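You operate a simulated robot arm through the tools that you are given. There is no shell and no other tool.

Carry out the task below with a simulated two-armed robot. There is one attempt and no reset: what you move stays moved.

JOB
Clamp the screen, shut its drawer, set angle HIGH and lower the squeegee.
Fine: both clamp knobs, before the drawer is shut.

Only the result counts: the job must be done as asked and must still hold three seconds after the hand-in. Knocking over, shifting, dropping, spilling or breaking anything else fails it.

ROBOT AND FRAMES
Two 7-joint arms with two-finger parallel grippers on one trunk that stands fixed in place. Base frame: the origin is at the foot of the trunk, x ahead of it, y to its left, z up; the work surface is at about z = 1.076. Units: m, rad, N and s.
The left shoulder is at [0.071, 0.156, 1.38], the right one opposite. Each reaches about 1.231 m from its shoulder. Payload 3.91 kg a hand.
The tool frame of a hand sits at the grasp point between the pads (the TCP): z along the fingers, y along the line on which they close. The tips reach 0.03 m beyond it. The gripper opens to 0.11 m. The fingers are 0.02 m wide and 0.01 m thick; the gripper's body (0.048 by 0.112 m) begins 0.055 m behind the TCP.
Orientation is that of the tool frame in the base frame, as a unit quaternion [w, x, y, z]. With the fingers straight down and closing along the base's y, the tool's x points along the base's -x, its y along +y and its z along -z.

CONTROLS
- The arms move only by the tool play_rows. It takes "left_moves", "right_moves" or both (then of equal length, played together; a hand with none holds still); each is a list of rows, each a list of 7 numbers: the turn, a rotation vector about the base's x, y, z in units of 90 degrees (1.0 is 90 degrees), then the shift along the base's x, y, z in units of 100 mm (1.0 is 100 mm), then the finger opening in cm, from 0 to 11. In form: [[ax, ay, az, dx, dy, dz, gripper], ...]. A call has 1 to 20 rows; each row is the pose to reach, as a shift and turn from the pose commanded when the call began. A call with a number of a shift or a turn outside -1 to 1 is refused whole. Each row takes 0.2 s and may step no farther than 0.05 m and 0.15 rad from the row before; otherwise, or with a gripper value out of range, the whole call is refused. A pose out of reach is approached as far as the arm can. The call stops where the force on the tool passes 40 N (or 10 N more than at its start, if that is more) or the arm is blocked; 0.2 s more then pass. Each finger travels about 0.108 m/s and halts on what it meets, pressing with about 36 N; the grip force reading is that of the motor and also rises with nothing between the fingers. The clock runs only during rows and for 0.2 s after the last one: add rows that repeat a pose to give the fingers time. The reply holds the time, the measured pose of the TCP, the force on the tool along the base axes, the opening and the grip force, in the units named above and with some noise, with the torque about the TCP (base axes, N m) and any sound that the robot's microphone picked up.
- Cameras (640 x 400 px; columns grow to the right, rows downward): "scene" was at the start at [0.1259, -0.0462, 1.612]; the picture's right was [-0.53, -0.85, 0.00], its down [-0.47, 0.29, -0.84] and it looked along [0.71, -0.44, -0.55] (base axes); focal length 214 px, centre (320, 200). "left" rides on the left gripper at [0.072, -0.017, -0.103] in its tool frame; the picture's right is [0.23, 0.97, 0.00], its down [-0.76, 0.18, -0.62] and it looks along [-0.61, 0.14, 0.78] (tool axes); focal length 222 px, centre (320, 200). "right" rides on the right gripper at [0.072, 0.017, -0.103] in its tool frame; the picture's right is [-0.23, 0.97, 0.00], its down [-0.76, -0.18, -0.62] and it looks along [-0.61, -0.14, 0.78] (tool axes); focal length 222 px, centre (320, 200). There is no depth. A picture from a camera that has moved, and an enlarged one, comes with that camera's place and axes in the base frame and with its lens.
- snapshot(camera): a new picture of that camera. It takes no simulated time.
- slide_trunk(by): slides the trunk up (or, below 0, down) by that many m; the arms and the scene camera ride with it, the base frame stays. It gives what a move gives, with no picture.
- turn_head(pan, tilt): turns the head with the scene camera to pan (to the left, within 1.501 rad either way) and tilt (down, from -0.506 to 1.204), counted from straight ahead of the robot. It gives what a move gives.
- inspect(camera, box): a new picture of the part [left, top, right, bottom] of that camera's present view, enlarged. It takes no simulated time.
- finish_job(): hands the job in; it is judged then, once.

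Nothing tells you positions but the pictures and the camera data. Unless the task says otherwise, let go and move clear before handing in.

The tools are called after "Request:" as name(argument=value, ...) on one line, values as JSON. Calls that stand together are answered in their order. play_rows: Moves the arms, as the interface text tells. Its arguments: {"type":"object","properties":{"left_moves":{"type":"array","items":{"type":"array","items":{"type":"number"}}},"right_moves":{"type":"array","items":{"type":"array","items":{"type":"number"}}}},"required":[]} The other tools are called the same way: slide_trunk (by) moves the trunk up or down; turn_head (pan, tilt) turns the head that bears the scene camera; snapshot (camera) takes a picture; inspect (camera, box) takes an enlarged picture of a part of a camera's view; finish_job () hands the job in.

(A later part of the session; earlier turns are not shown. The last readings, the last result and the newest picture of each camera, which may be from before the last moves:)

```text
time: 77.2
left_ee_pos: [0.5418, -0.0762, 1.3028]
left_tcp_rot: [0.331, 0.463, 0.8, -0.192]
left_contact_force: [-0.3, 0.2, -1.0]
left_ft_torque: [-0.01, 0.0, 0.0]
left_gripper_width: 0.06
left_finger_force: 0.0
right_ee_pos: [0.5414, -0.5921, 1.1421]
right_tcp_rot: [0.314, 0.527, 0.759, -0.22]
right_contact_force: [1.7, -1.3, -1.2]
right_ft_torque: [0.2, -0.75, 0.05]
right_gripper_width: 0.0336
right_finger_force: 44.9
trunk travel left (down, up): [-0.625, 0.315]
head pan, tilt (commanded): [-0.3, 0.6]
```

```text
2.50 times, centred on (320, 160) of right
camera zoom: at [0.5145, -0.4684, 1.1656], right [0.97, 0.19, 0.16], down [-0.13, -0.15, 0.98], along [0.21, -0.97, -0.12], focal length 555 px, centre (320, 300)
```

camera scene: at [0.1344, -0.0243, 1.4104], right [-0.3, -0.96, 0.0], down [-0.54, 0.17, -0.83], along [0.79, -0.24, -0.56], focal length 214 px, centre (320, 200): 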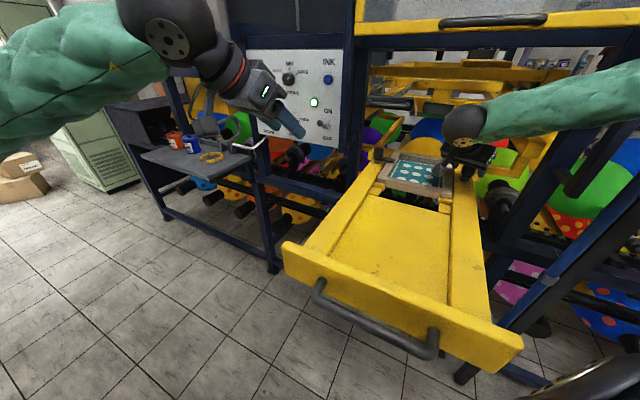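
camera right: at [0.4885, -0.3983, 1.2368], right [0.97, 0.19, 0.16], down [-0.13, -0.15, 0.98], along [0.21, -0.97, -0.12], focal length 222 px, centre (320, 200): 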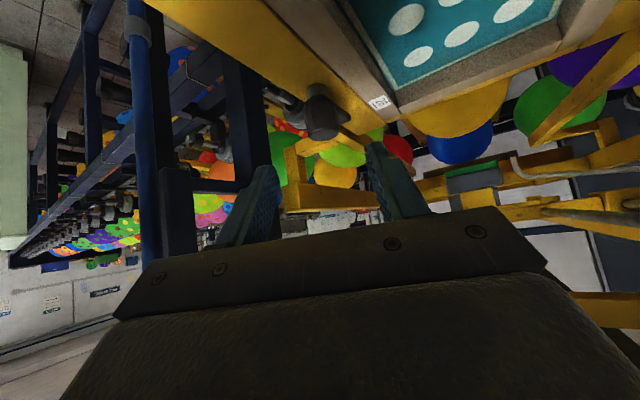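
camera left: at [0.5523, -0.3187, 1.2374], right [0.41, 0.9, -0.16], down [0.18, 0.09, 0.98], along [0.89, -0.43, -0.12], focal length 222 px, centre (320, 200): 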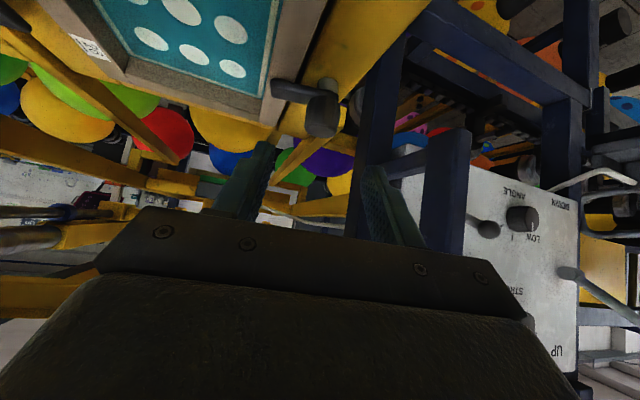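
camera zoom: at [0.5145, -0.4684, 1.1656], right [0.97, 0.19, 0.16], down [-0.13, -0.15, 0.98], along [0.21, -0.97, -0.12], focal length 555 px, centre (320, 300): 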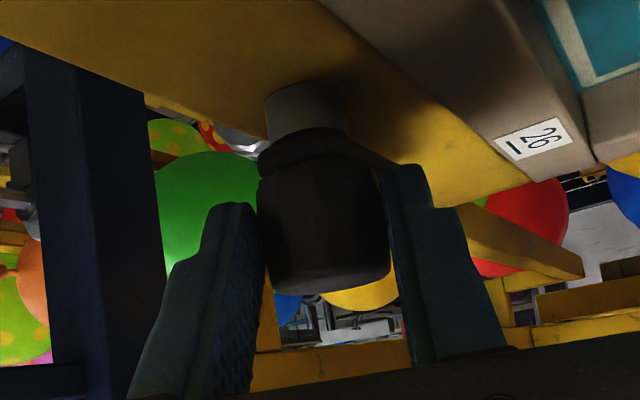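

Gripped. I'll turn it counter-clockwise by 56° in the first stroke.

Request:
play_rows(right_moves=[[0, 0, 0.0778, -0.0158, -0.0069, 0, 2.5], [0, 0, 0.1556, -0.0306, -0.0157, 0, 2.5], [0, 0, 0.2333, -0.0442, -0.0262, 0, 2.5], [0, 0, 0.3111, -0.0564, -0.0384, 0, 2.5], [0, 0, 0.3889, -0.0671, -0.0519, 0, 2.5], [0, 0, 0.4667, -0.076, -0.0666, 0, 2.5], [0, 0, 0.5444, -0.0831, -0.0823, 0, 2.5], [0, 0, 0.6222, -0.0882, -0.0987, 0, 2.5]])

Request:
inspect(camera="right", box=[200, 80, 440, 240])

Request:
snapshot(camera="scene")

```text
time: 79.2
left_ee_pos: [0.5404, -0.0767, 1.3028]
left_tcp_rot: [0.331, 0.464, 0.799, -0.193]
left_contact_force: [0.7, 0.1, 0.1]
left_ft_torque: [0.0, -0.01, 0.01]
left_gripper_width: 0.0598
left_finger_force: 0.0
right_ee_pos: [0.5303, -0.6058, 1.1436]
right_tcp_rot: [0.379, 0.11, 0.917, -0.048]
right_contact_force: [-21.2, -22.9, 1.3]
right_ft_torque: [0.33, 1.27, -0.53]
right_gripper_width: 0.0333
right_finger_force: 45.2
trunk travel left (down, up): [-0.625, 0.315]
head pan, tilt (commanded): [-0.3, 0.6]
stopped in row 8 (right hand): the force on the tool passed its limit at 42 N (the readings are from after the stop); the commanded pose is now the measured one
```

```text
2.50 times, centred on (320, 160) of right
camera zoom: at [0.4132, -0.5585, 1.1658], right [0.39, 0.91, 0.16], down [0.05, -0.19, 0.98], along [0.92, -0.37, -0.12], focal length 555 px, centre (320, 300)
```

zoom: 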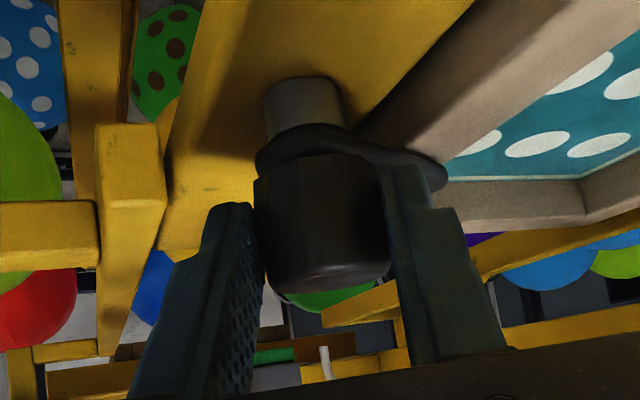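

```text
taken
camera scene: at [0.1329, -0.0264, 1.4104], right [-0.3, -0.96, 0.0], down [-0.54, 0.17, -0.83], along [0.79, -0.24, -0.56], focal length 214 px, centre (320, 200)
```

scene: 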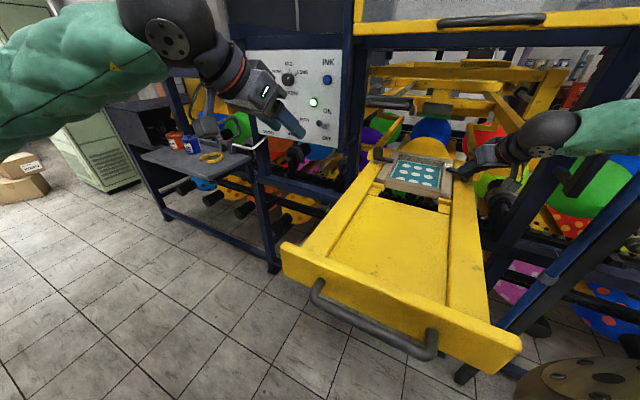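

The tongue has swung onto the frame edge; the side force built up to the limit because my rotation centre was a few millimetres off. I'll open to relieve it, back off, and re-grip for a second stroke.

Request:
play_rows(right_moves=[[0, 0, 0, 0, 0, 0, 6], [0, 0, 0, 0, 0, 0, 6], [0, 0, 0, 0, 0, 0, 6]])

Request:
inspect(camera="right", box=[200, 80, 440, 240])

```text
time: 80.0
left_ee_pos: [0.5437, -0.0768, 1.3038]
left_tcp_rot: [0.331, 0.462, 0.8, -0.191]
left_contact_force: [1.3, 0.5, -0.7]
left_ft_torque: [-0.03, 0.01, 0.0]
left_gripper_width: 0.0599
left_finger_force: 0.2
right_ee_pos: [0.5328, -0.6011, 1.1446]
right_tcp_rot: [0.38, 0.108, 0.917, -0.047]
right_contact_force: [-0.5, 0.0, -0.4]
right_ft_torque: [-0.02, 0.03, 0.0]
right_gripper_width: 0.0599
right_finger_force: 0.1
trunk travel left (down, up): [-0.625, 0.315]
head pan, tilt (commanded): [-0.3, 0.6]
```

```text
2.50 times, centred on (320, 160) of right
camera zoom: at [0.4157, -0.555, 1.1659], right [0.38, 0.91, 0.16], down [0.05, -0.19, 0.98], along [0.92, -0.37, -0.12], focal length 555 px, centre (320, 300)
```

zoom: 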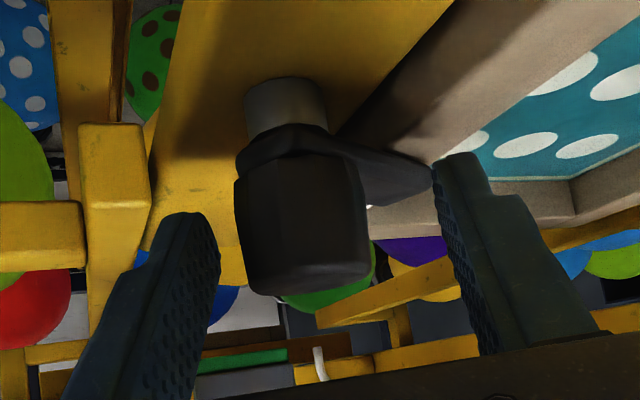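

The knob centre is actually about 5 mm farther right than I assumed ([0.5455,-0.609]). I'll back off, turn the open hand back clockwise, and re-approach for a second stroke.

Request:
play_rows(right_moves=[[0, 0, 0, -0.206, 0.05, 0.212, 6], [0, 0, 0, -0.412, 0.101, 0.424, 6], [0, 0, -0.0818, -0.372, 0.151, 0.423, 6], [0, 0, -0.1637, -0.332, 0.201, 0.422, 6], [0, 0, -0.2455, -0.292, 0.251, 0.421, 6], [0, 0, -0.3273, -0.252, 0.301, 0.421, 6], [0, 0, -0.4092, -0.212, 0.351, 0.42, 6], [0, 0, -0.491, -0.173, 0.401, 0.42, 6], [0, 0, -0.491, -0.173, 0.401, 0.42, 6]])

Request:
inspect(camera="right", box=[200, 60, 440, 220])

Request:
inspect(camera="scene", box=[360, 50, 560, 220])

```text
time: 82.0
left_ee_pos: [0.541, -0.0763, 1.3033]
left_tcp_rot: [0.332, 0.462, 0.8, -0.191]
left_contact_force: [-0.7, 1.2, -0.4]
left_ft_torque: [0.0, -0.02, 0.05]
left_gripper_width: 0.06
left_finger_force: 0.1
right_ee_pos: [0.5139, -0.5619, 1.1862]
right_tcp_rot: [0.335, 0.446, 0.809, -0.187]
right_contact_force: [-0.4, 0.5, 0.3]
right_ft_torque: [-0.01, -0.02, 0.0]
right_gripper_width: 0.0598
right_finger_force: 0.1
trunk travel left (down, up): [-0.625, 0.315]
head pan, tilt (commanded): [-0.3, 0.6]
```

```text
2.50 times, centred on (320, 140) of right
camera zoom: at [0.4622, -0.447, 1.2086], right [0.91, 0.38, 0.16], down [-0.1, -0.17, 0.98], along [0.4, -0.91, -0.12], focal length 555 px, centre (320, 350)
```

zoom: 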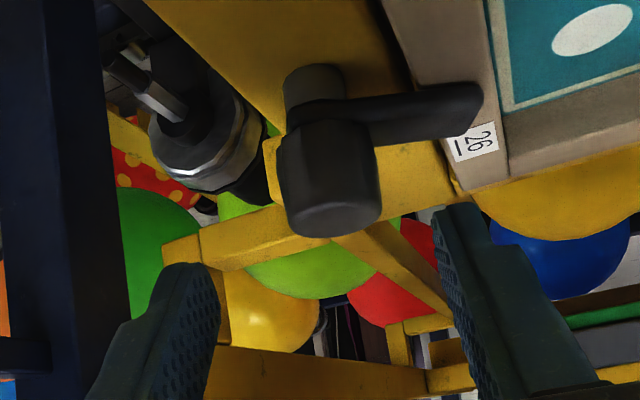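

```text
2.35 times, centred on (460, 135) of scene
camera zoom: at [0.1338, -0.0253, 1.4105], right [-0.3, -0.96, 0.0], down [-0.54, 0.17, -0.83], along [0.79, -0.24, -0.56], focal length 505 px, centre (-9, 353)
```

zoom: 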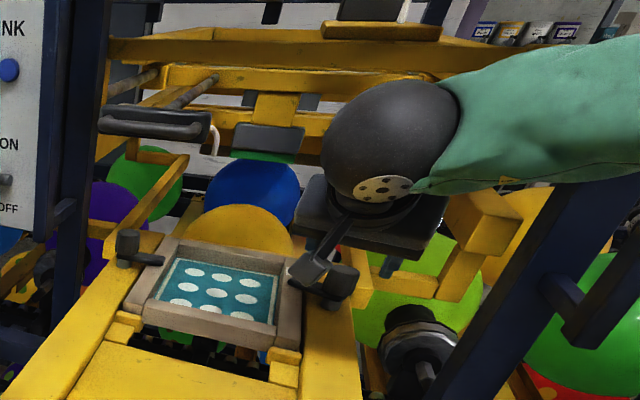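

The tongue is now about 70° round and lies over the frame. I'll approach again, grip, and turn the remaining part.

Request:
play_rows(right_moves=[[0, 0, 0, 0.075, -0.12, -0.141, 6], [0, 0, 0, 0.15, -0.241, -0.283, 6], [0, 0, 0, 0.225, -0.361, -0.424, 6], [0, 0, 0, 0.225, -0.361, -0.424, 2.5], [0, 0, 0, 0.225, -0.361, -0.424, 2.5], [0, 0, 0, 0.225, -0.361, -0.424, 2.5]])

Request:
inspect(camera="right", box=[200, 80, 440, 240])

```text
time: 83.4
left_ee_pos: [0.5454, -0.0745, 1.3015]
left_tcp_rot: [0.33, 0.463, 0.799, -0.194]
left_contact_force: [-0.1, 0.3, -0.7]
left_ft_torque: [-0.01, 0.04, -0.01]
left_gripper_width: 0.0601
left_finger_force: 0.1
right_ee_pos: [0.5395, -0.5944, 1.1424]
right_tcp_rot: [0.334, 0.445, 0.81, -0.187]
right_contact_force: [19.3, 24.7, -10.5]
right_ft_torque: [1.14, -1.2, 0.52]
right_gripper_width: 0.0331
right_finger_force: 45.3
trunk travel left (down, up): [-0.625, 0.315]
head pan, tilt (commanded): [-0.3, 0.6]
```

```text
2.50 times, centred on (320, 160) of right
camera zoom: at [0.4867, -0.4809, 1.1653], right [0.91, 0.39, 0.16], down [-0.09, -0.17, 0.98], along [0.4, -0.91, -0.12], focal length 555 px, centre (320, 300)
```

zoom: 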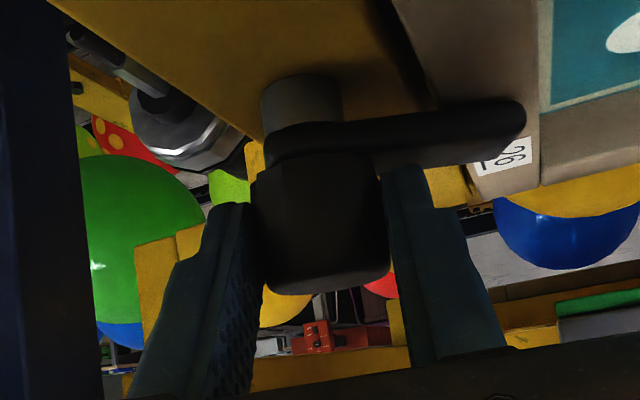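

Gripped again, with some side load of about 30 N. I'll shift by 3 mm to relieve that and turn a further 30°, expecting to meet the stop near 90°.

Request:
play_rows(right_moves=[[0, 0, 0, 0.025, 0.028, 0.01, 2.5], [0, 0, 0.0667, 0.0128, 0.0195, 0.01, 2.5], [0, 0, 0.1333, 0.0017, 0.0098, 0.01, 2.5], [0, 0, 0.2, -0.0084, -0.001, 0.01, 2.5], [0, 0, 0.2667, -0.0173, -0.0128, 0.01, 2.5], [0, 0, 0.3333, -0.0249, -0.0254, 0.01, 2.5]])

Request:
inspect(camera="right", box=[200, 80, 440, 240])

Request:
inspect(camera="scene", box=[360, 50, 560, 220])

```text
time: 84.8
left_ee_pos: [0.5405, -0.0788, 1.3028]
left_tcp_rot: [0.33, 0.464, 0.8, -0.192]
left_contact_force: [-0.7, -0.2, 0.1]
left_ft_torque: [-0.01, 0.0, -0.02]
left_gripper_width: 0.0599
left_finger_force: 0.2
right_ee_pos: [0.5328, -0.6012, 1.142]
right_tcp_rot: [0.372, 0.221, 0.897, -0.094]
right_contact_force: [-8.9, -6.8, -9.3]
right_ft_torque: [0.76, -0.52, -1.05]
right_gripper_width: 0.0336
right_finger_force: 45.3
trunk travel left (down, up): [-0.625, 0.315]
head pan, tilt (commanded): [-0.3, 0.6]
```

```text
2.50 times, centred on (320, 160) of right
camera zoom: at [0.4312, -0.5286, 1.1658], right [0.6, 0.79, 0.16], down [0.0, -0.2, 0.98], along [0.8, -0.58, -0.12], focal length 555 px, centre (320, 300)
```

zoom: 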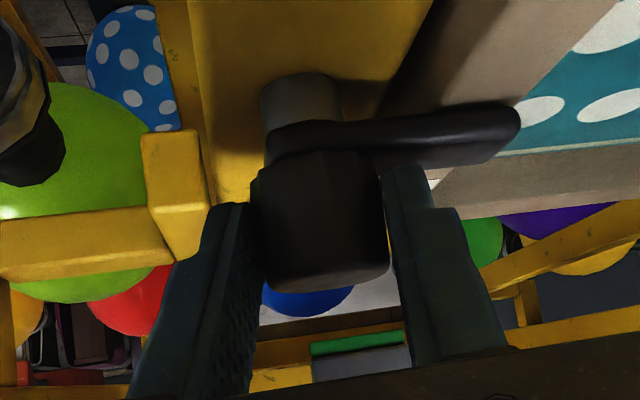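

```text
2.35 times, centred on (460, 135) of scene
camera zoom: at [0.1341, -0.0269, 1.4104], right [-0.3, -0.96, 0.0], down [-0.54, 0.17, -0.82], along [0.79, -0.24, -0.57], focal length 505 px, centre (-9, 353)
```

zoom: 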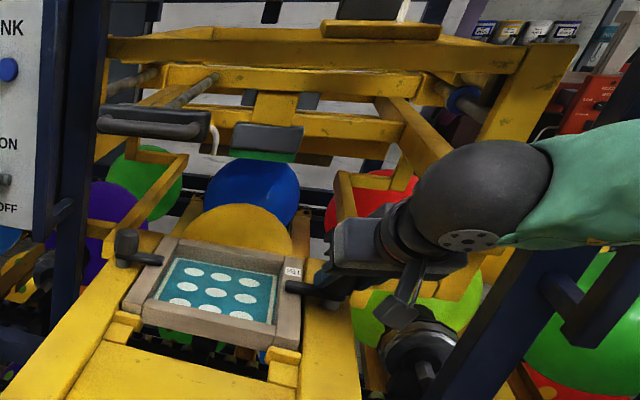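

The right tongue is now square across the frame too (about 89°, with the torque at the stop). I'll release and back off.

Request:
play_rows(right_moves=[[0, 0, 0, 0, 0, 0, 6], [0, 0, 0, 0, 0, 0, 6], [0, 0, 0, -0.156, 0.083, 0.177, 6], [0, 0, 0, -0.313, 0.167, 0.353, 6], [0, 0, 0, -0.47, 0.25, 0.53, 6], [0, 0, 0, -0.626, 0.333, 0.707, 6]])

Request:
snapshot(camera="right")

Request:
inspect(camera="scene", box=[360, 110, 500, 220])

```text
time: 86.2
left_ee_pos: [0.541, -0.0765, 1.3034]
left_tcp_rot: [0.331, 0.463, 0.799, -0.192]
left_contact_force: [0.0, -1.0, 0.5]
left_ft_torque: [0.02, 0.02, 0.01]
left_gripper_width: 0.0601
left_finger_force: 0.1
right_ee_pos: [0.4724, -0.5651, 1.2173]
right_tcp_rot: [0.371, 0.22, 0.897, -0.094]
right_contact_force: [0.2, -0.6, 0.3]
right_ft_torque: [0.02, 0.02, -0.01]
right_gripper_width: 0.06
right_finger_force: 0.0
trunk travel left (down, up): [-0.625, 0.315]
head pan, tilt (commanded): [-0.3, 0.6]
```

```text
taken
camera right: at [0.3696, -0.492, 1.2388], right [0.6, 0.79, 0.16], down [0.0, -0.2, 0.98], along [0.8, -0.58, -0.12], focal length 222 px, centre (320, 200)
```

right: 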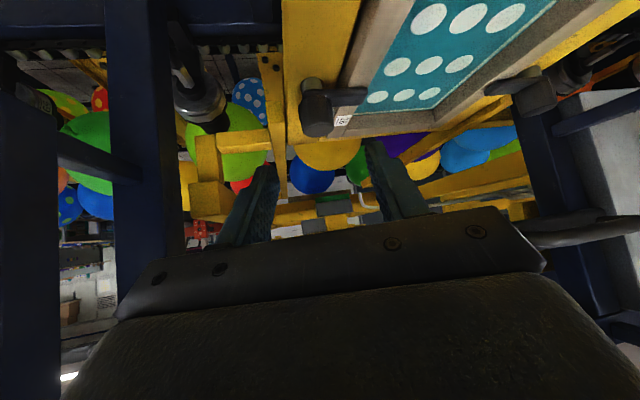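

```text
3.64 times, centred on (430, 165) of scene
camera zoom: at [0.1339, -0.0242, 1.4105], right [-0.29, -0.96, 0.0], down [-0.54, 0.17, -0.83], along [0.79, -0.24, -0.56], focal length 780 px, centre (-80, 327)
```

zoom: 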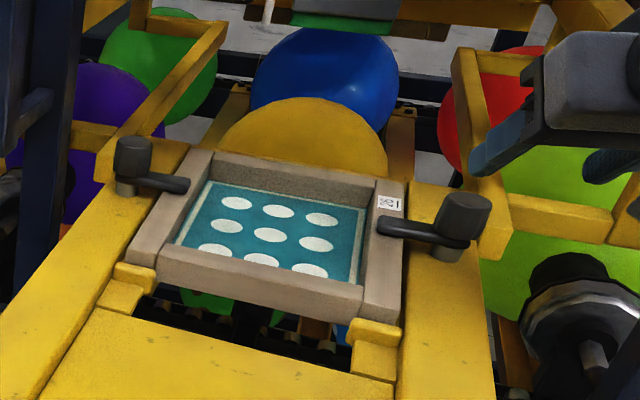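

Both clamp tongues lie square over the frame, so the screen is clamped. Next is shutting the drawer: I'll park the right hand to the right, and bring the left hand, closed and pointing down, to the robot side of the front plate left of its handle.

Request:
play_rows(right_moves=[[0, 0, 0, -0.23, -0.14, 0.2, 0], [0, 0, 0, -0.46, -0.28, 0.4, 0], [0, 0, 0, -0.69, -0.41, 0.6, 0], [0, 0, 0, -0.92, -0.55, 0.83, 0]], left_moves=[[0.0608, 0.0469, 0.0201, -0.24, 0.035, -0.07, 0], [0.1215, 0.0937, 0.0402, -0.49, 0.07, -0.13, 0], [0.1823, 0.1406, 0.0603, -0.73, 0.105, -0.2, 0], [0.2431, 0.1875, 0.0804, -0.98, 0.14, -0.27, 0]])

Request:
play_rows(left_moves=[[0.0608, 0.0469, 0.0201, -0.24, 0.035, -0.07, 0], [0.1215, 0.0937, 0.0402, -0.49, 0.07, -0.13, 0], [0.1823, 0.1406, 0.0603, -0.73, 0.105, -0.2, 0], [0.2431, 0.1875, 0.0804, -0.98, 0.14, -0.27, 0]])

Request:
snapshot(camera="scene")

Request:
snapshot(camera="left")

```text
time: 87.2
left_ee_pos: [0.4429, -0.0639, 1.2775]
left_tcp_rot: [0.129, 0.433, 0.888, -0.081]
left_contact_force: [0.3, 0.4, 0.8]
left_ft_torque: [0.0, -0.04, 0.01]
left_gripper_width: 0.0
left_finger_force: 36.0
right_ee_pos: [0.3761, -0.6225, 1.298]
right_tcp_rot: [0.372, 0.22, 0.897, -0.093]
right_contact_force: [0.3, 0.0, 0.8]
right_ft_torque: [0.01, 0.0, 0.03]
right_gripper_width: 0.0002
right_finger_force: 36.2
trunk travel left (down, up): [-0.625, 0.315]
head pan, tilt (commanded): [-0.3, 0.6]
```

```text
time: 88.2
left_ee_pos: [0.3456, -0.0493, 1.2489]
left_tcp_rot: [-0.083, 0.375, 0.923, 0.035]
left_contact_force: [1.0, -1.1, 0.0]
left_ft_torque: [0.01, 0.0, -0.01]
left_gripper_width: 0.0001
left_finger_force: 36.2
right_ee_pos: [0.3791, -0.6225, 1.2972]
right_tcp_rot: [0.371, 0.221, 0.897, -0.094]
right_contact_force: [0.9, 0.4, 0.2]
right_ft_torque: [0.02, -0.02, 0.03]
right_gripper_width: 0.0001
right_finger_force: 35.8
trunk travel left (down, up): [-0.625, 0.315]
head pan, tilt (commanded): [-0.3, 0.6]
```

```text
taken
camera scene: at [0.1347, -0.0265, 1.4103], right [-0.3, -0.96, 0.0], down [-0.54, 0.17, -0.82], along [0.79, -0.24, -0.57], focal length 214 px, centre (320, 200)
```

scene: 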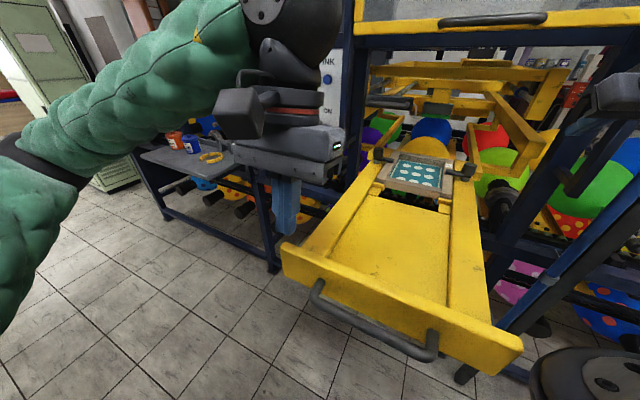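

```text
taken
camera left: at [0.2955, -0.0252, 1.364], right [0.52, 0.85, 0.04], down [0.74, -0.48, 0.48], along [0.43, -0.22, -0.88], focal length 222 px, centre (320, 200)
```

left: 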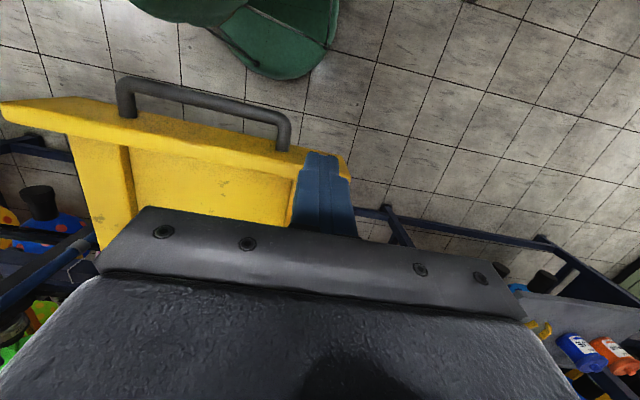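

The fingertips are right above the plate's front edge near its left end, so I'll shift 2.2 cm back toward the robot before lowering in front of the plate.

Request:
play_rows(left_moves=[[0, 0, 0, -0.157, 0.154, 0, 0], [0, 0, 0, -0.157, 0.154, -0.3, 0], [0, 0, 0, -0.157, 0.154, -0.6, 0], [0, 0, 0, -0.157, 0.154, -0.9, 0]])

Request:
snapshot(camera="left")

Request:
inspect(camera="scene", box=[220, 150, 420, 330])

```text
time: 89.2
left_ee_pos: [0.3304, -0.0342, 1.1586]
left_tcp_rot: [-0.082, 0.376, 0.922, 0.033]
left_contact_force: [0.3, -0.2, 0.6]
left_ft_torque: [0.0, 0.02, 0.0]
left_gripper_width: 0.0
left_finger_force: 36.2
right_ee_pos: [0.3794, -0.6207, 1.2982]
right_tcp_rot: [0.372, 0.222, 0.896, -0.095]
right_contact_force: [-0.3, -0.3, 0.7]
right_ft_torque: [0.01, 0.03, 0.0]
right_gripper_width: 0.0
right_finger_force: 35.9
trunk travel left (down, up): [-0.625, 0.315]
head pan, tilt (commanded): [-0.3, 0.6]
```

```text
taken
camera left: at [0.2808, -0.0098, 1.2736], right [0.52, 0.85, 0.04], down [0.74, -0.47, 0.48], along [0.43, -0.22, -0.88], focal length 222 px, centre (320, 200)
```

left: 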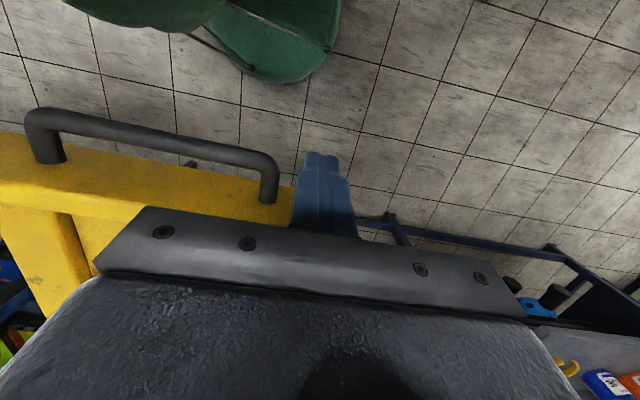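

```text
2.22 times, centred on (320, 240) of scene
camera zoom: at [0.1354, -0.0253, 1.4104], right [-0.3, -0.96, 0.0], down [-0.54, 0.17, -0.82], along [0.79, -0.24, -0.57], focal length 477 px, centre (320, 111)
```

zoom: 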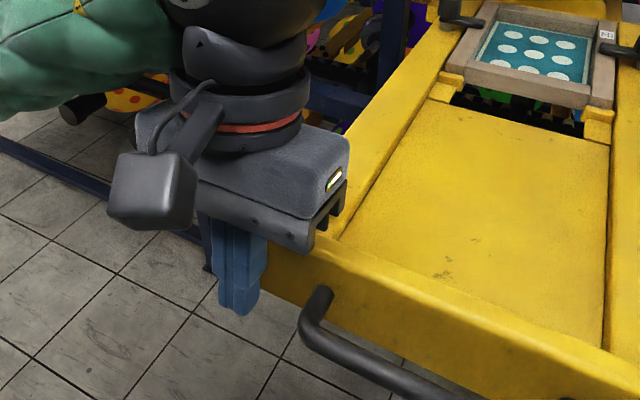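

The fingers hang just in front of the plate's left end, clear of the handle. I'll shift 1.2 cm toward the middle, lower a bit more, and start pushing gently along the drawer axis.

Request:
play_rows(left_moves=[[0, 0, 0, -0.084, -0.086, 0, 0], [0, 0, 0, -0.084, -0.086, -0.28, 0], [0, 0, 0, -0.01, -0.156, -0.28, 0], [0, 0, 0, 0.06, -0.226, -0.28, 0], [0, 0, 0, 0.13, -0.296, -0.28, 0], [0, 0, 0, 0.2, -0.366, -0.28, 0]])

Request:
snapshot(camera="left")

Request:
inspect(camera="scene", box=[220, 150, 420, 330])

```text
time: 90.6
left_ee_pos: [0.3501, -0.0704, 1.1309]
left_tcp_rot: [-0.081, 0.376, 0.922, 0.033]
left_contact_force: [-0.6, 0.3, 0.4]
left_ft_torque: [0.01, -0.01, 0.01]
left_gripper_width: 0.0001
left_finger_force: 36.5
right_ee_pos: [0.3779, -0.6212, 1.2984]
right_tcp_rot: [0.372, 0.221, 0.897, -0.094]
right_contact_force: [0.7, 0.0, 0.2]
right_ft_torque: [-0.02, 0.03, 0.01]
right_gripper_width: 0.0
right_finger_force: 36.0
trunk travel left (down, up): [-0.625, 0.315]
head pan, tilt (commanded): [-0.3, 0.6]
```

```text
taken
camera left: at [0.3005, -0.0468, 1.2455], right [0.52, 0.85, 0.04], down [0.74, -0.47, 0.48], along [0.43, -0.22, -0.88], focal length 222 px, centre (320, 200)
```

left: 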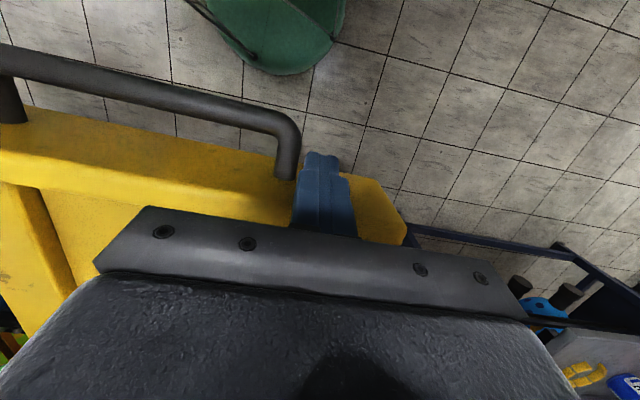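

```text
2.22 times, centred on (320, 240) of scene
camera zoom: at [0.1346, -0.0253, 1.4104], right [-0.3, -0.96, 0.0], down [-0.54, 0.17, -0.82], along [0.79, -0.24, -0.57], focal length 477 px, centre (320, 111)
```

zoom: 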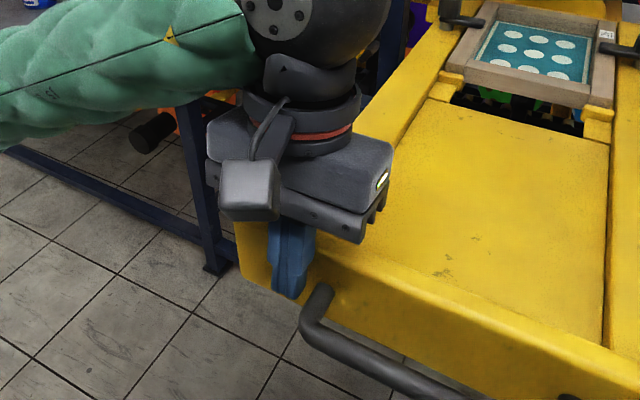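

The fingers are flat against the region between the handle and the plate's left end. I'll push along the drawer axis, slowly.

Request:
play_rows(left_moves=[[0, 0, 0, 0.14, -0.138, 0, 0], [0, 0, 0, 0.28, -0.276, 0, 0], [0, 0, 0, 0.42, -0.413, 0, 0], [0, 0, 0, 0.56, -0.551, 0, 0], [0, 0, 0, 0.7, -0.689, 0, 0], [0, 0, 0, 0.84, -0.827, 0, 0], [0, 0, 0, 0.98, -0.964, 0, 0]])

Request:
snapshot(camera="scene")

Request:
snapshot(camera="left")

```text
time: 92.2
left_ee_pos: [0.4476, -0.1669, 1.1307]
left_tcp_rot: [-0.082, 0.376, 0.922, 0.033]
left_contact_force: [-0.2, 0.6, -0.3]
left_ft_torque: [-0.02, -0.04, 0.0]
left_gripper_width: 0.0001
left_finger_force: 36.5
right_ee_pos: [0.38, -0.6203, 1.2982]
right_tcp_rot: [0.372, 0.22, 0.897, -0.093]
right_contact_force: [0.5, -1.3, 0.6]
right_ft_torque: [0.0, 0.01, -0.01]
right_gripper_width: 0.0
right_finger_force: 36.2
trunk travel left (down, up): [-0.625, 0.315]
head pan, tilt (commanded): [-0.3, 0.6]
```

```text
taken
camera scene: at [0.1351, -0.0255, 1.4103], right [-0.3, -0.96, 0.0], down [-0.54, 0.17, -0.82], along [0.79, -0.24, -0.57], focal length 214 px, centre (320, 200)
```

scene: 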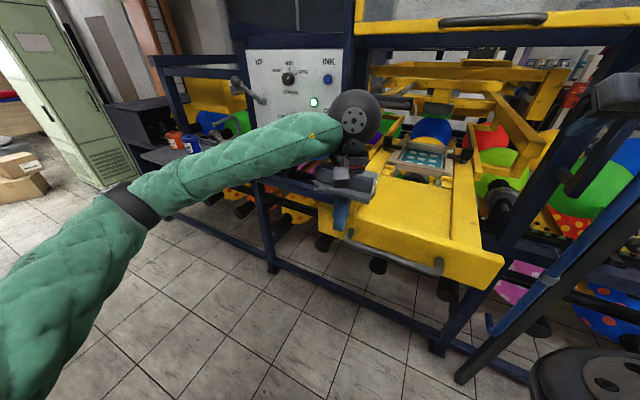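

```text
taken
camera left: at [0.3989, -0.1424, 1.2458], right [0.52, 0.85, 0.04], down [0.74, -0.47, 0.48], along [0.43, -0.22, -0.88], focal length 222 px, centre (320, 200)
```

left: 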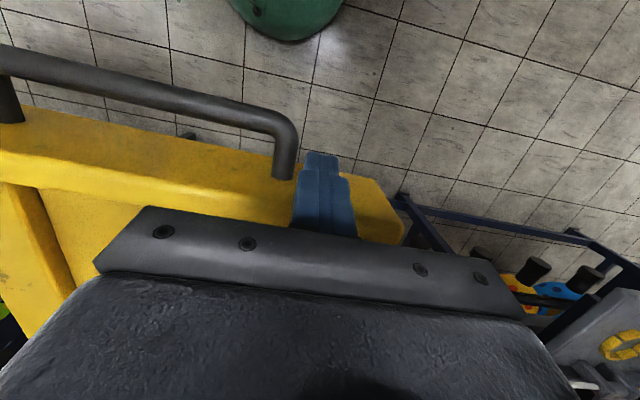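

The drawer is sliding in with the hand. I'll keep pushing while gradually tilting the hand forward so the wrist stays clear of the rod handle and hood.

Request:
play_rows(left_moves=[[-0.0612, -0.0622, 0, 0.13, -0.128, 0, 0], [-0.1224, -0.1245, 0, 0.26, -0.256, 0, 0], [-0.1836, -0.1867, 0, 0.39, -0.383, 0, 0], [-0.2448, -0.249, 0, 0.52, -0.511, 0, 0], [-0.306, -0.3112, 0, 0.65, -0.639, 0, 0], [-0.3672, -0.3735, 0, 0.78, -0.767, 0, 0], [-0.4284, -0.4357, 0, 0.91, -0.895, 0, 0]])

Request:
snapshot(camera="scene")

Request:
snapshot(camera="left")

```text
time: 93.8
left_ee_pos: [0.5407, -0.2552, 1.1298]
left_tcp_rot: [0.354, 0.349, 0.856, -0.145]
left_contact_force: [-0.2, -0.1, 0.4]
left_ft_torque: [0.05, -0.01, 0.01]
left_gripper_width: 0.0
left_finger_force: 35.8
right_ee_pos: [0.3799, -0.6205, 1.2984]
right_tcp_rot: [0.372, 0.22, 0.897, -0.094]
right_contact_force: [-0.3, -0.5, -1.1]
right_ft_torque: [0.02, 0.01, -0.02]
right_gripper_width: 0.0
right_finger_force: 36.0
trunk travel left (down, up): [-0.625, 0.315]
head pan, tilt (commanded): [-0.3, 0.6]
```

```text
taken
camera scene: at [0.1349, -0.0251, 1.4104], right [-0.3, -0.96, 0.0], down [-0.54, 0.17, -0.82], along [0.79, -0.24, -0.57], focal length 214 px, centre (320, 200)
```

scene: 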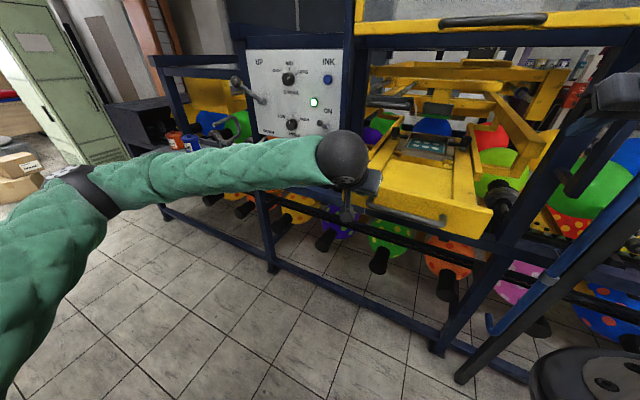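

```text
taken
camera left: at [0.4398, -0.18, 1.1521], right [0.57, 0.81, -0.16], down [0.2, 0.06, 0.98], along [0.8, -0.59, -0.12], focal length 222 px, centre (320, 200)
```

left: 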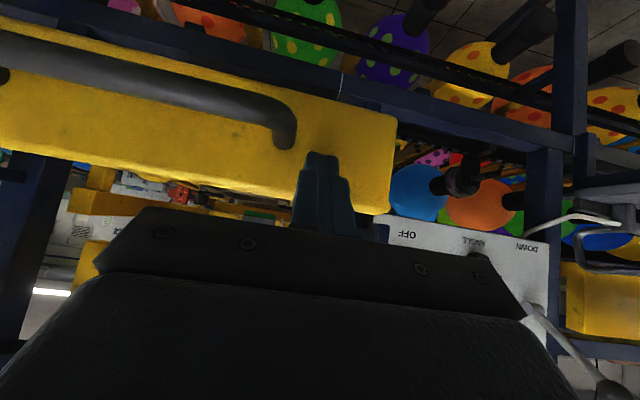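

The drawer is well in now. I'll keep pushing and watch for the end stop.

Request:
play_rows(left_moves=[[0, 0, 0, 0.14, -0.138, 0, 0], [0, 0, 0, 0.28, -0.276, 0, 0], [0, 0, 0, 0.42, -0.413, 0, 0], [0, 0, 0, 0.56, -0.551, 0, 0], [0, 0, 0, 0.7, -0.689, 0, 0], [0, 0, 0, 0.84, -0.827, 0, 0], [0, 0, 0, 0.98, -0.964, 0, 0]])

Request:
snapshot(camera="scene")

Request:
snapshot(camera="left")

```text
time: 95.4
left_ee_pos: [0.6375, -0.3524, 1.1311]
left_tcp_rot: [0.353, 0.349, 0.856, -0.144]
left_contact_force: [0.4, -0.7, -0.7]
left_ft_torque: [-0.01, 0.01, -0.01]
left_gripper_width: 0.0
left_finger_force: 36.4
right_ee_pos: [0.3799, -0.6213, 1.2967]
right_tcp_rot: [0.373, 0.22, 0.897, -0.093]
right_contact_force: [1.2, -0.4, 0.3]
right_ft_torque: [0.01, 0.0, -0.02]
right_gripper_width: 0.0
right_finger_force: 36.2
trunk travel left (down, up): [-0.625, 0.315]
head pan, tilt (commanded): [-0.3, 0.6]
```

```text
taken
camera scene: at [0.1351, -0.0259, 1.4103], right [-0.3, -0.96, 0.0], down [-0.54, 0.17, -0.82], along [0.79, -0.24, -0.57], focal length 214 px, centre (320, 200)
```

scene: 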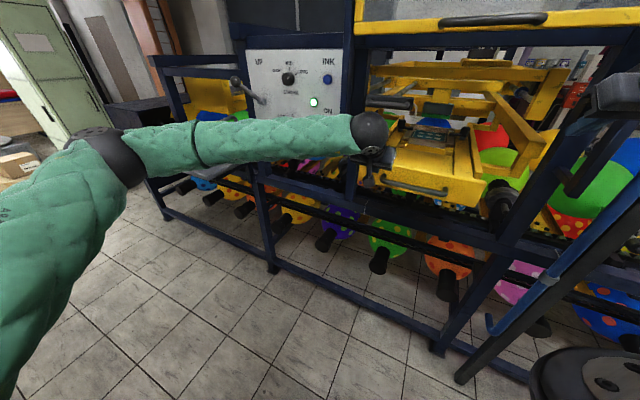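

```text
taken
camera left: at [0.5378, -0.2783, 1.1537], right [0.57, 0.81, -0.16], down [0.2, 0.06, 0.98], along [0.8, -0.59, -0.13], focal length 222 px, centre (320, 200)
```

left: 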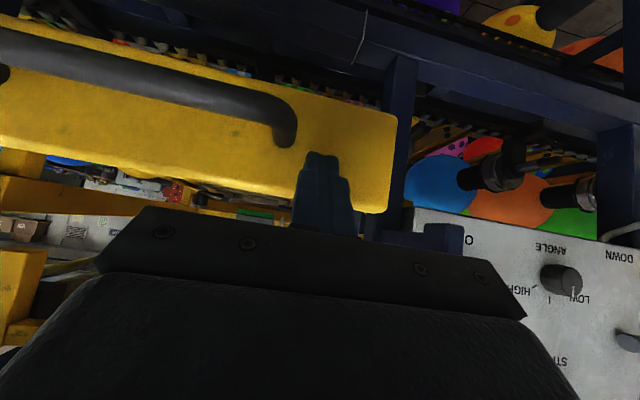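

The plate is nearing the machine's frame. I'll push the rest more slowly.

Request:
play_rows(left_moves=[[0, 0, 0, 0.085, -0.084, 0, 0], [0, 0, 0, 0.171, -0.168, 0, 0], [0, 0, 0, 0.257, -0.252, 0, 0], [0, 0, 0, 0.342, -0.336, 0, 0], [0, 0, 0, 0.428, -0.421, 0, 0], [0, 0, 0, 0.513, -0.505, 0, 0], [0, 0, 0, 0.599, -0.589, 0, 0]])

Request:
snapshot(camera="scene")

Request:
snapshot(camera="left")

```text
time: 97.0
left_ee_pos: [0.6974, -0.4108, 1.1308]
left_tcp_rot: [0.353, 0.349, 0.856, -0.144]
left_contact_force: [0.7, -0.6, 0.0]
left_ft_torque: [0.0, -0.03, 0.01]
left_gripper_width: 0.0
left_finger_force: 36.2
right_ee_pos: [0.3797, -0.62, 1.2984]
right_tcp_rot: [0.372, 0.22, 0.897, -0.094]
right_contact_force: [0.1, 0.7, 0.2]
right_ft_torque: [0.0, 0.01, 0.0]
right_gripper_width: 0.0
right_finger_force: 36.3
trunk travel left (down, up): [-0.625, 0.315]
head pan, tilt (commanded): [-0.3, 0.6]
```

```text
taken
camera scene: at [0.1349, -0.0254, 1.4103], right [-0.3, -0.96, 0.0], down [-0.54, 0.17, -0.82], along [0.79, -0.24, -0.57], focal length 214 px, centre (320, 200)
```

scene: 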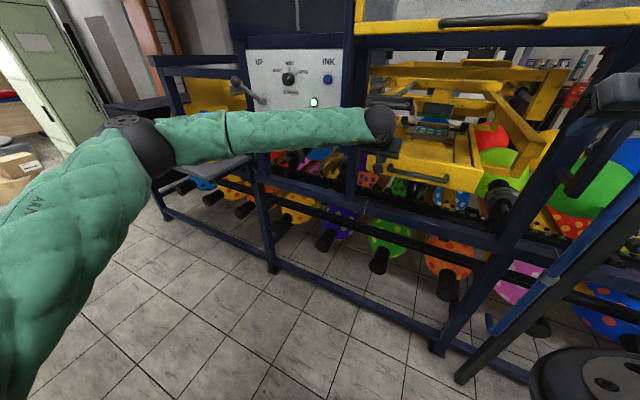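

```text
taken
camera left: at [0.5967, -0.3367, 1.1529], right [0.57, 0.81, -0.16], down [0.2, 0.06, 0.98], along [0.8, -0.59, -0.13], focal length 222 px, centre (320, 200)
```

left: 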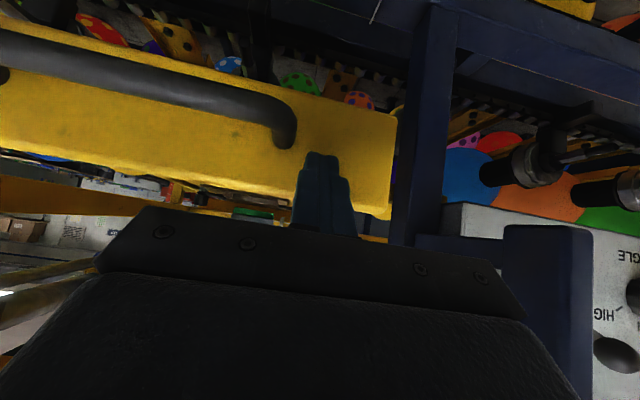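

Still sliding freely. I'll continue in small steps.

Request:
play_rows(left_moves=[[0, 0, 0, 0.071, -0.07, 0, 0], [0, 0, 0, 0.143, -0.14, 0, 0], [0, 0, 0, 0.214, -0.21, 0, 0], [0, 0, 0, 0.285, -0.28, 0, 0], [0, 0, 0, 0.357, -0.35, 0, 0]])

Request:
snapshot(camera="left")

Request:
inspect(camera="scene", box=[340, 60, 560, 240])

```text
time: 97.8
left_ee_pos: [0.7134, -0.428, 1.1325]
left_tcp_rot: [0.352, 0.35, 0.856, -0.144]
left_contact_force: [-16.4, 23.3, 8.2]
left_ft_torque: [0.02, 0.24, 0.14]
left_gripper_width: 0.0
left_finger_force: 35.9
right_ee_pos: [0.3787, -0.6207, 1.2987]
right_tcp_rot: [0.371, 0.221, 0.897, -0.094]
right_contact_force: [-0.5, -0.6, -0.2]
right_ft_torque: [0.01, 0.02, 0.01]
right_gripper_width: 0.0002
right_finger_force: 36.0
trunk travel left (down, up): [-0.625, 0.315]
head pan, tilt (commanded): [-0.3, 0.6]
stopped in row 3 (left hand): the force on the tool passed its limit at 43 N (the readings are from after the stop); the commanded pose is now the measured one
```

```text
taken
camera left: at [0.6125, -0.3535, 1.1545], right [0.57, 0.81, -0.16], down [0.2, 0.06, 0.98], along [0.8, -0.59, -0.13], focal length 222 px, centre (320, 200)
```

left: 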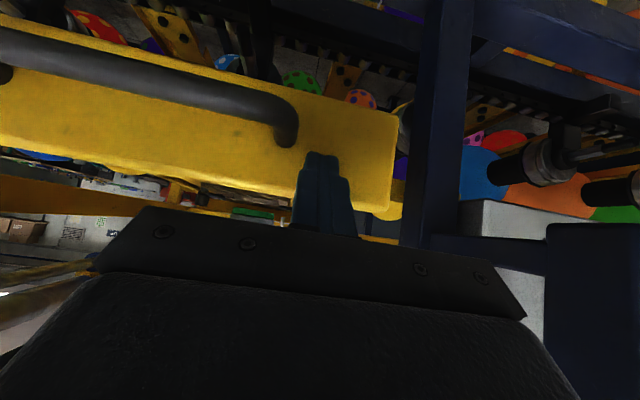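

```text
2.22 times, centred on (450, 150) of scene
camera zoom: at [0.1335, -0.0239, 1.4107], right [-0.29, -0.96, 0.0], down [-0.54, 0.17, -0.83], along [0.79, -0.24, -0.56], focal length 477 px, centre (31, 311)
```

zoom: 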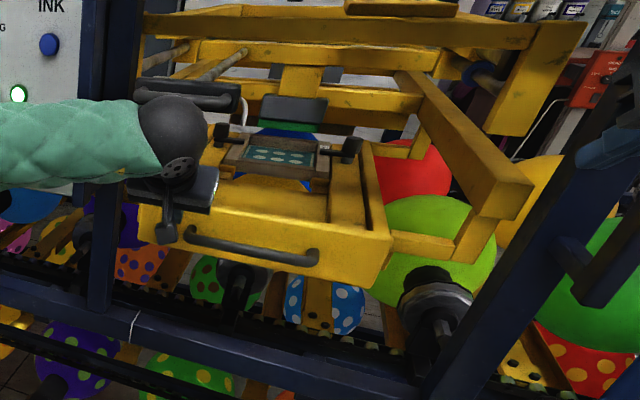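

The push met a firm stop at 43 N along the drawer axis, with the plate about flush with the panel plane, so the drawer should be shut. I'll back the left hand away and look.

Request:
play_rows(left_moves=[[0, 0, 0, -0.15, 0.147, 0.1, 0], [0, 0, 0, -0.3, 0.29, 0.2, 0], [0, 0, 0, -0.5, 0.49, 0.35, 0], [0, 0, 0, -0.7, 0.7, 0.5, 0], [0, 0, 0, -0.95, 0.95, 0.7, 0]])

Request:
play_rows(left_moves=[[0, 0, 0, -0.2, 0.3, 0.1, 0], [0, 0, 0, -0.3, 0.6, 0.2, 0], [0, 0, 0, -0.4, 0.95, 0.3, 0]])

Request:
snapshot(camera="scene")

Request:
inspect(camera="scene", box=[340, 60, 560, 240])

Request:
snapshot(camera="left")

```text
time: 99.0
left_ee_pos: [0.6182, -0.3318, 1.2033]
left_tcp_rot: [0.351, 0.351, 0.856, -0.145]
left_contact_force: [0.9, -0.2, -0.3]
left_ft_torque: [0.02, -0.01, -0.02]
left_gripper_width: 0.0
left_finger_force: 35.4
right_ee_pos: [0.3786, -0.6205, 1.2989]
right_tcp_rot: [0.372, 0.22, 0.897, -0.094]
right_contact_force: [0.4, -0.5, -0.3]
right_ft_torque: [-0.03, -0.01, 0.0]
right_gripper_width: 0.0001
right_finger_force: 35.9
trunk travel left (down, up): [-0.625, 0.315]
head pan, tilt (commanded): [-0.3, 0.6]
```

```text
time: 99.8
left_ee_pos: [0.5779, -0.2369, 1.231]
left_tcp_rot: [0.352, 0.351, 0.856, -0.145]
left_contact_force: [0.8, 0.0, -0.4]
left_ft_torque: [-0.03, 0.0, 0.01]
left_gripper_width: 0.0
left_finger_force: 36.1
right_ee_pos: [0.3781, -0.6191, 1.2985]
right_tcp_rot: [0.371, 0.221, 0.897, -0.095]
right_contact_force: [-0.4, -0.2, 0.0]
right_ft_torque: [0.02, -0.02, 0.0]
right_gripper_width: 0.0001
right_finger_force: 36.0
trunk travel left (down, up): [-0.625, 0.315]
head pan, tilt (commanded): [-0.3, 0.6]
```

```text
taken
camera scene: at [0.1345, -0.0236, 1.4104], right [-0.3, -0.96, 0.0], down [-0.54, 0.17, -0.83], along [0.79, -0.24, -0.56], focal length 214 px, centre (320, 200)
```

scene: 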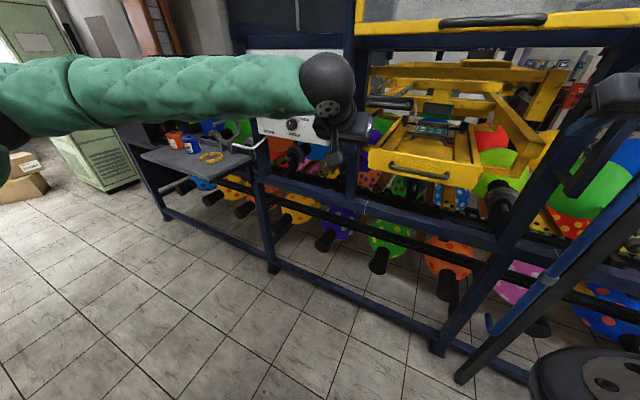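

```text
2.22 times, centred on (450, 150) of scene
camera zoom: at [0.1345, -0.0236, 1.4104], right [-0.3, -0.96, 0.0], down [-0.54, 0.17, -0.83], along [0.79, -0.24, -0.56], focal length 477 px, centre (31, 311)
```

zoom: 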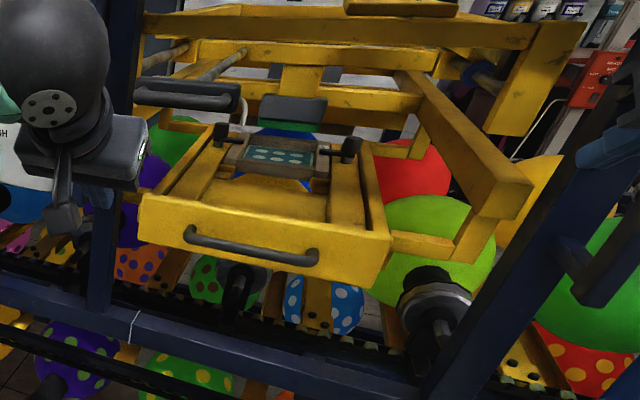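

```text
taken
camera left: at [0.4781, -0.1625, 1.2538], right [0.57, 0.81, -0.16], down [0.2, 0.06, 0.98], along [0.8, -0.59, -0.13], focal length 222 px, centre (320, 200)
```

left: 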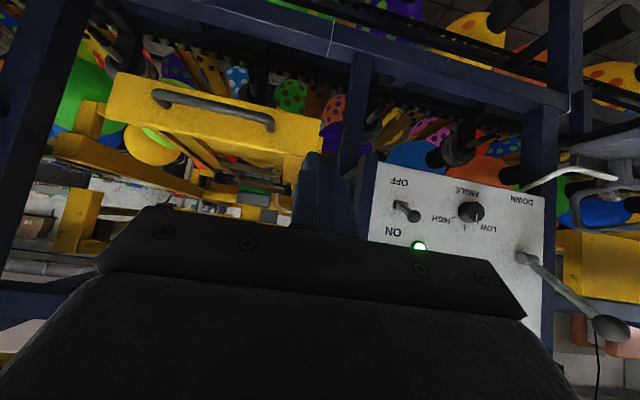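

The front plate now appears to sit against the ends of the fixed yellow guides. I'll zoom in to check whether any gap remains.

Request:
inspect(camera="left", box=[60, 40, 340, 210])

Request:
inspect(camera="scene", box=[360, 110, 460, 180])

Request:
inspect(camera="scene", box=[440, 110, 540, 190])

Request:
snapshot(camera="right")

```text
2.29 times, centred on (200, 125) of left
camera zoom: at [0.4781, -0.1625, 1.2538], right [0.57, 0.81, -0.16], down [0.2, 0.06, 0.98], along [0.8, -0.59, -0.13], focal length 508 px, centre (594, 371)
```

zoom: 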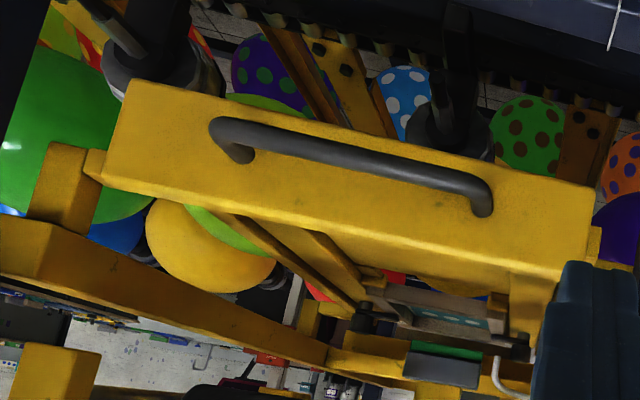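

```text
5.71 times, centred on (410, 145) of scene
camera zoom: at [0.1345, -0.0236, 1.4104], right [-0.3, -0.96, 0.0], down [-0.54, 0.17, -0.83], along [0.79, -0.24, -0.56], focal length 1226 px, centre (-194, 514)
```

zoom: 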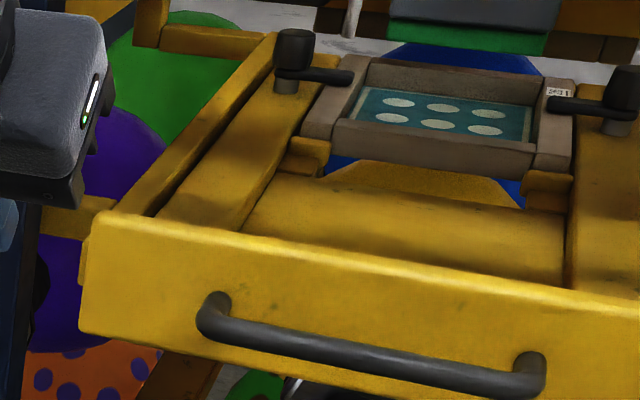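

```text
5.00 times, centred on (490, 150) of scene
camera zoom: at [0.1345, -0.0236, 1.4104], right [-0.3, -0.96, 0.0], down [-0.54, 0.17, -0.83], along [0.79, -0.24, -0.56], focal length 1072 px, centre (-530, 450)
```

zoom: 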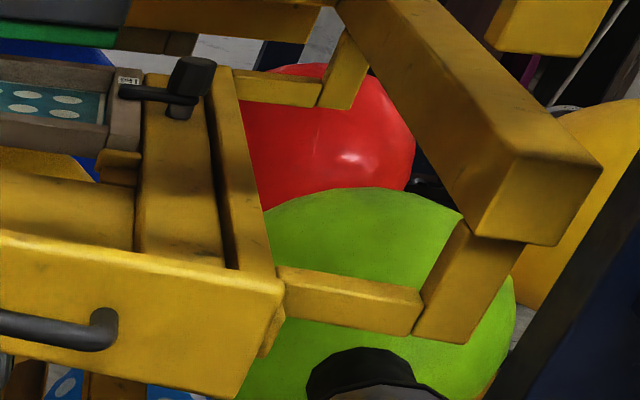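

```text
taken
camera right: at [0.2766, -0.5464, 1.3211], right [0.6, 0.79, 0.16], down [0.0, -0.2, 0.98], along [0.8, -0.58, -0.12], focal length 222 px, centre (320, 200)
```

right: 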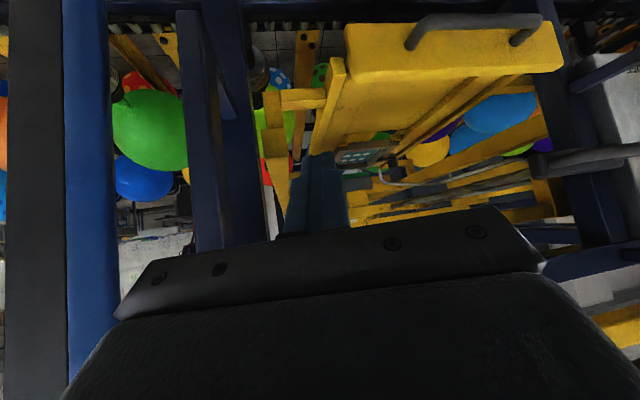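

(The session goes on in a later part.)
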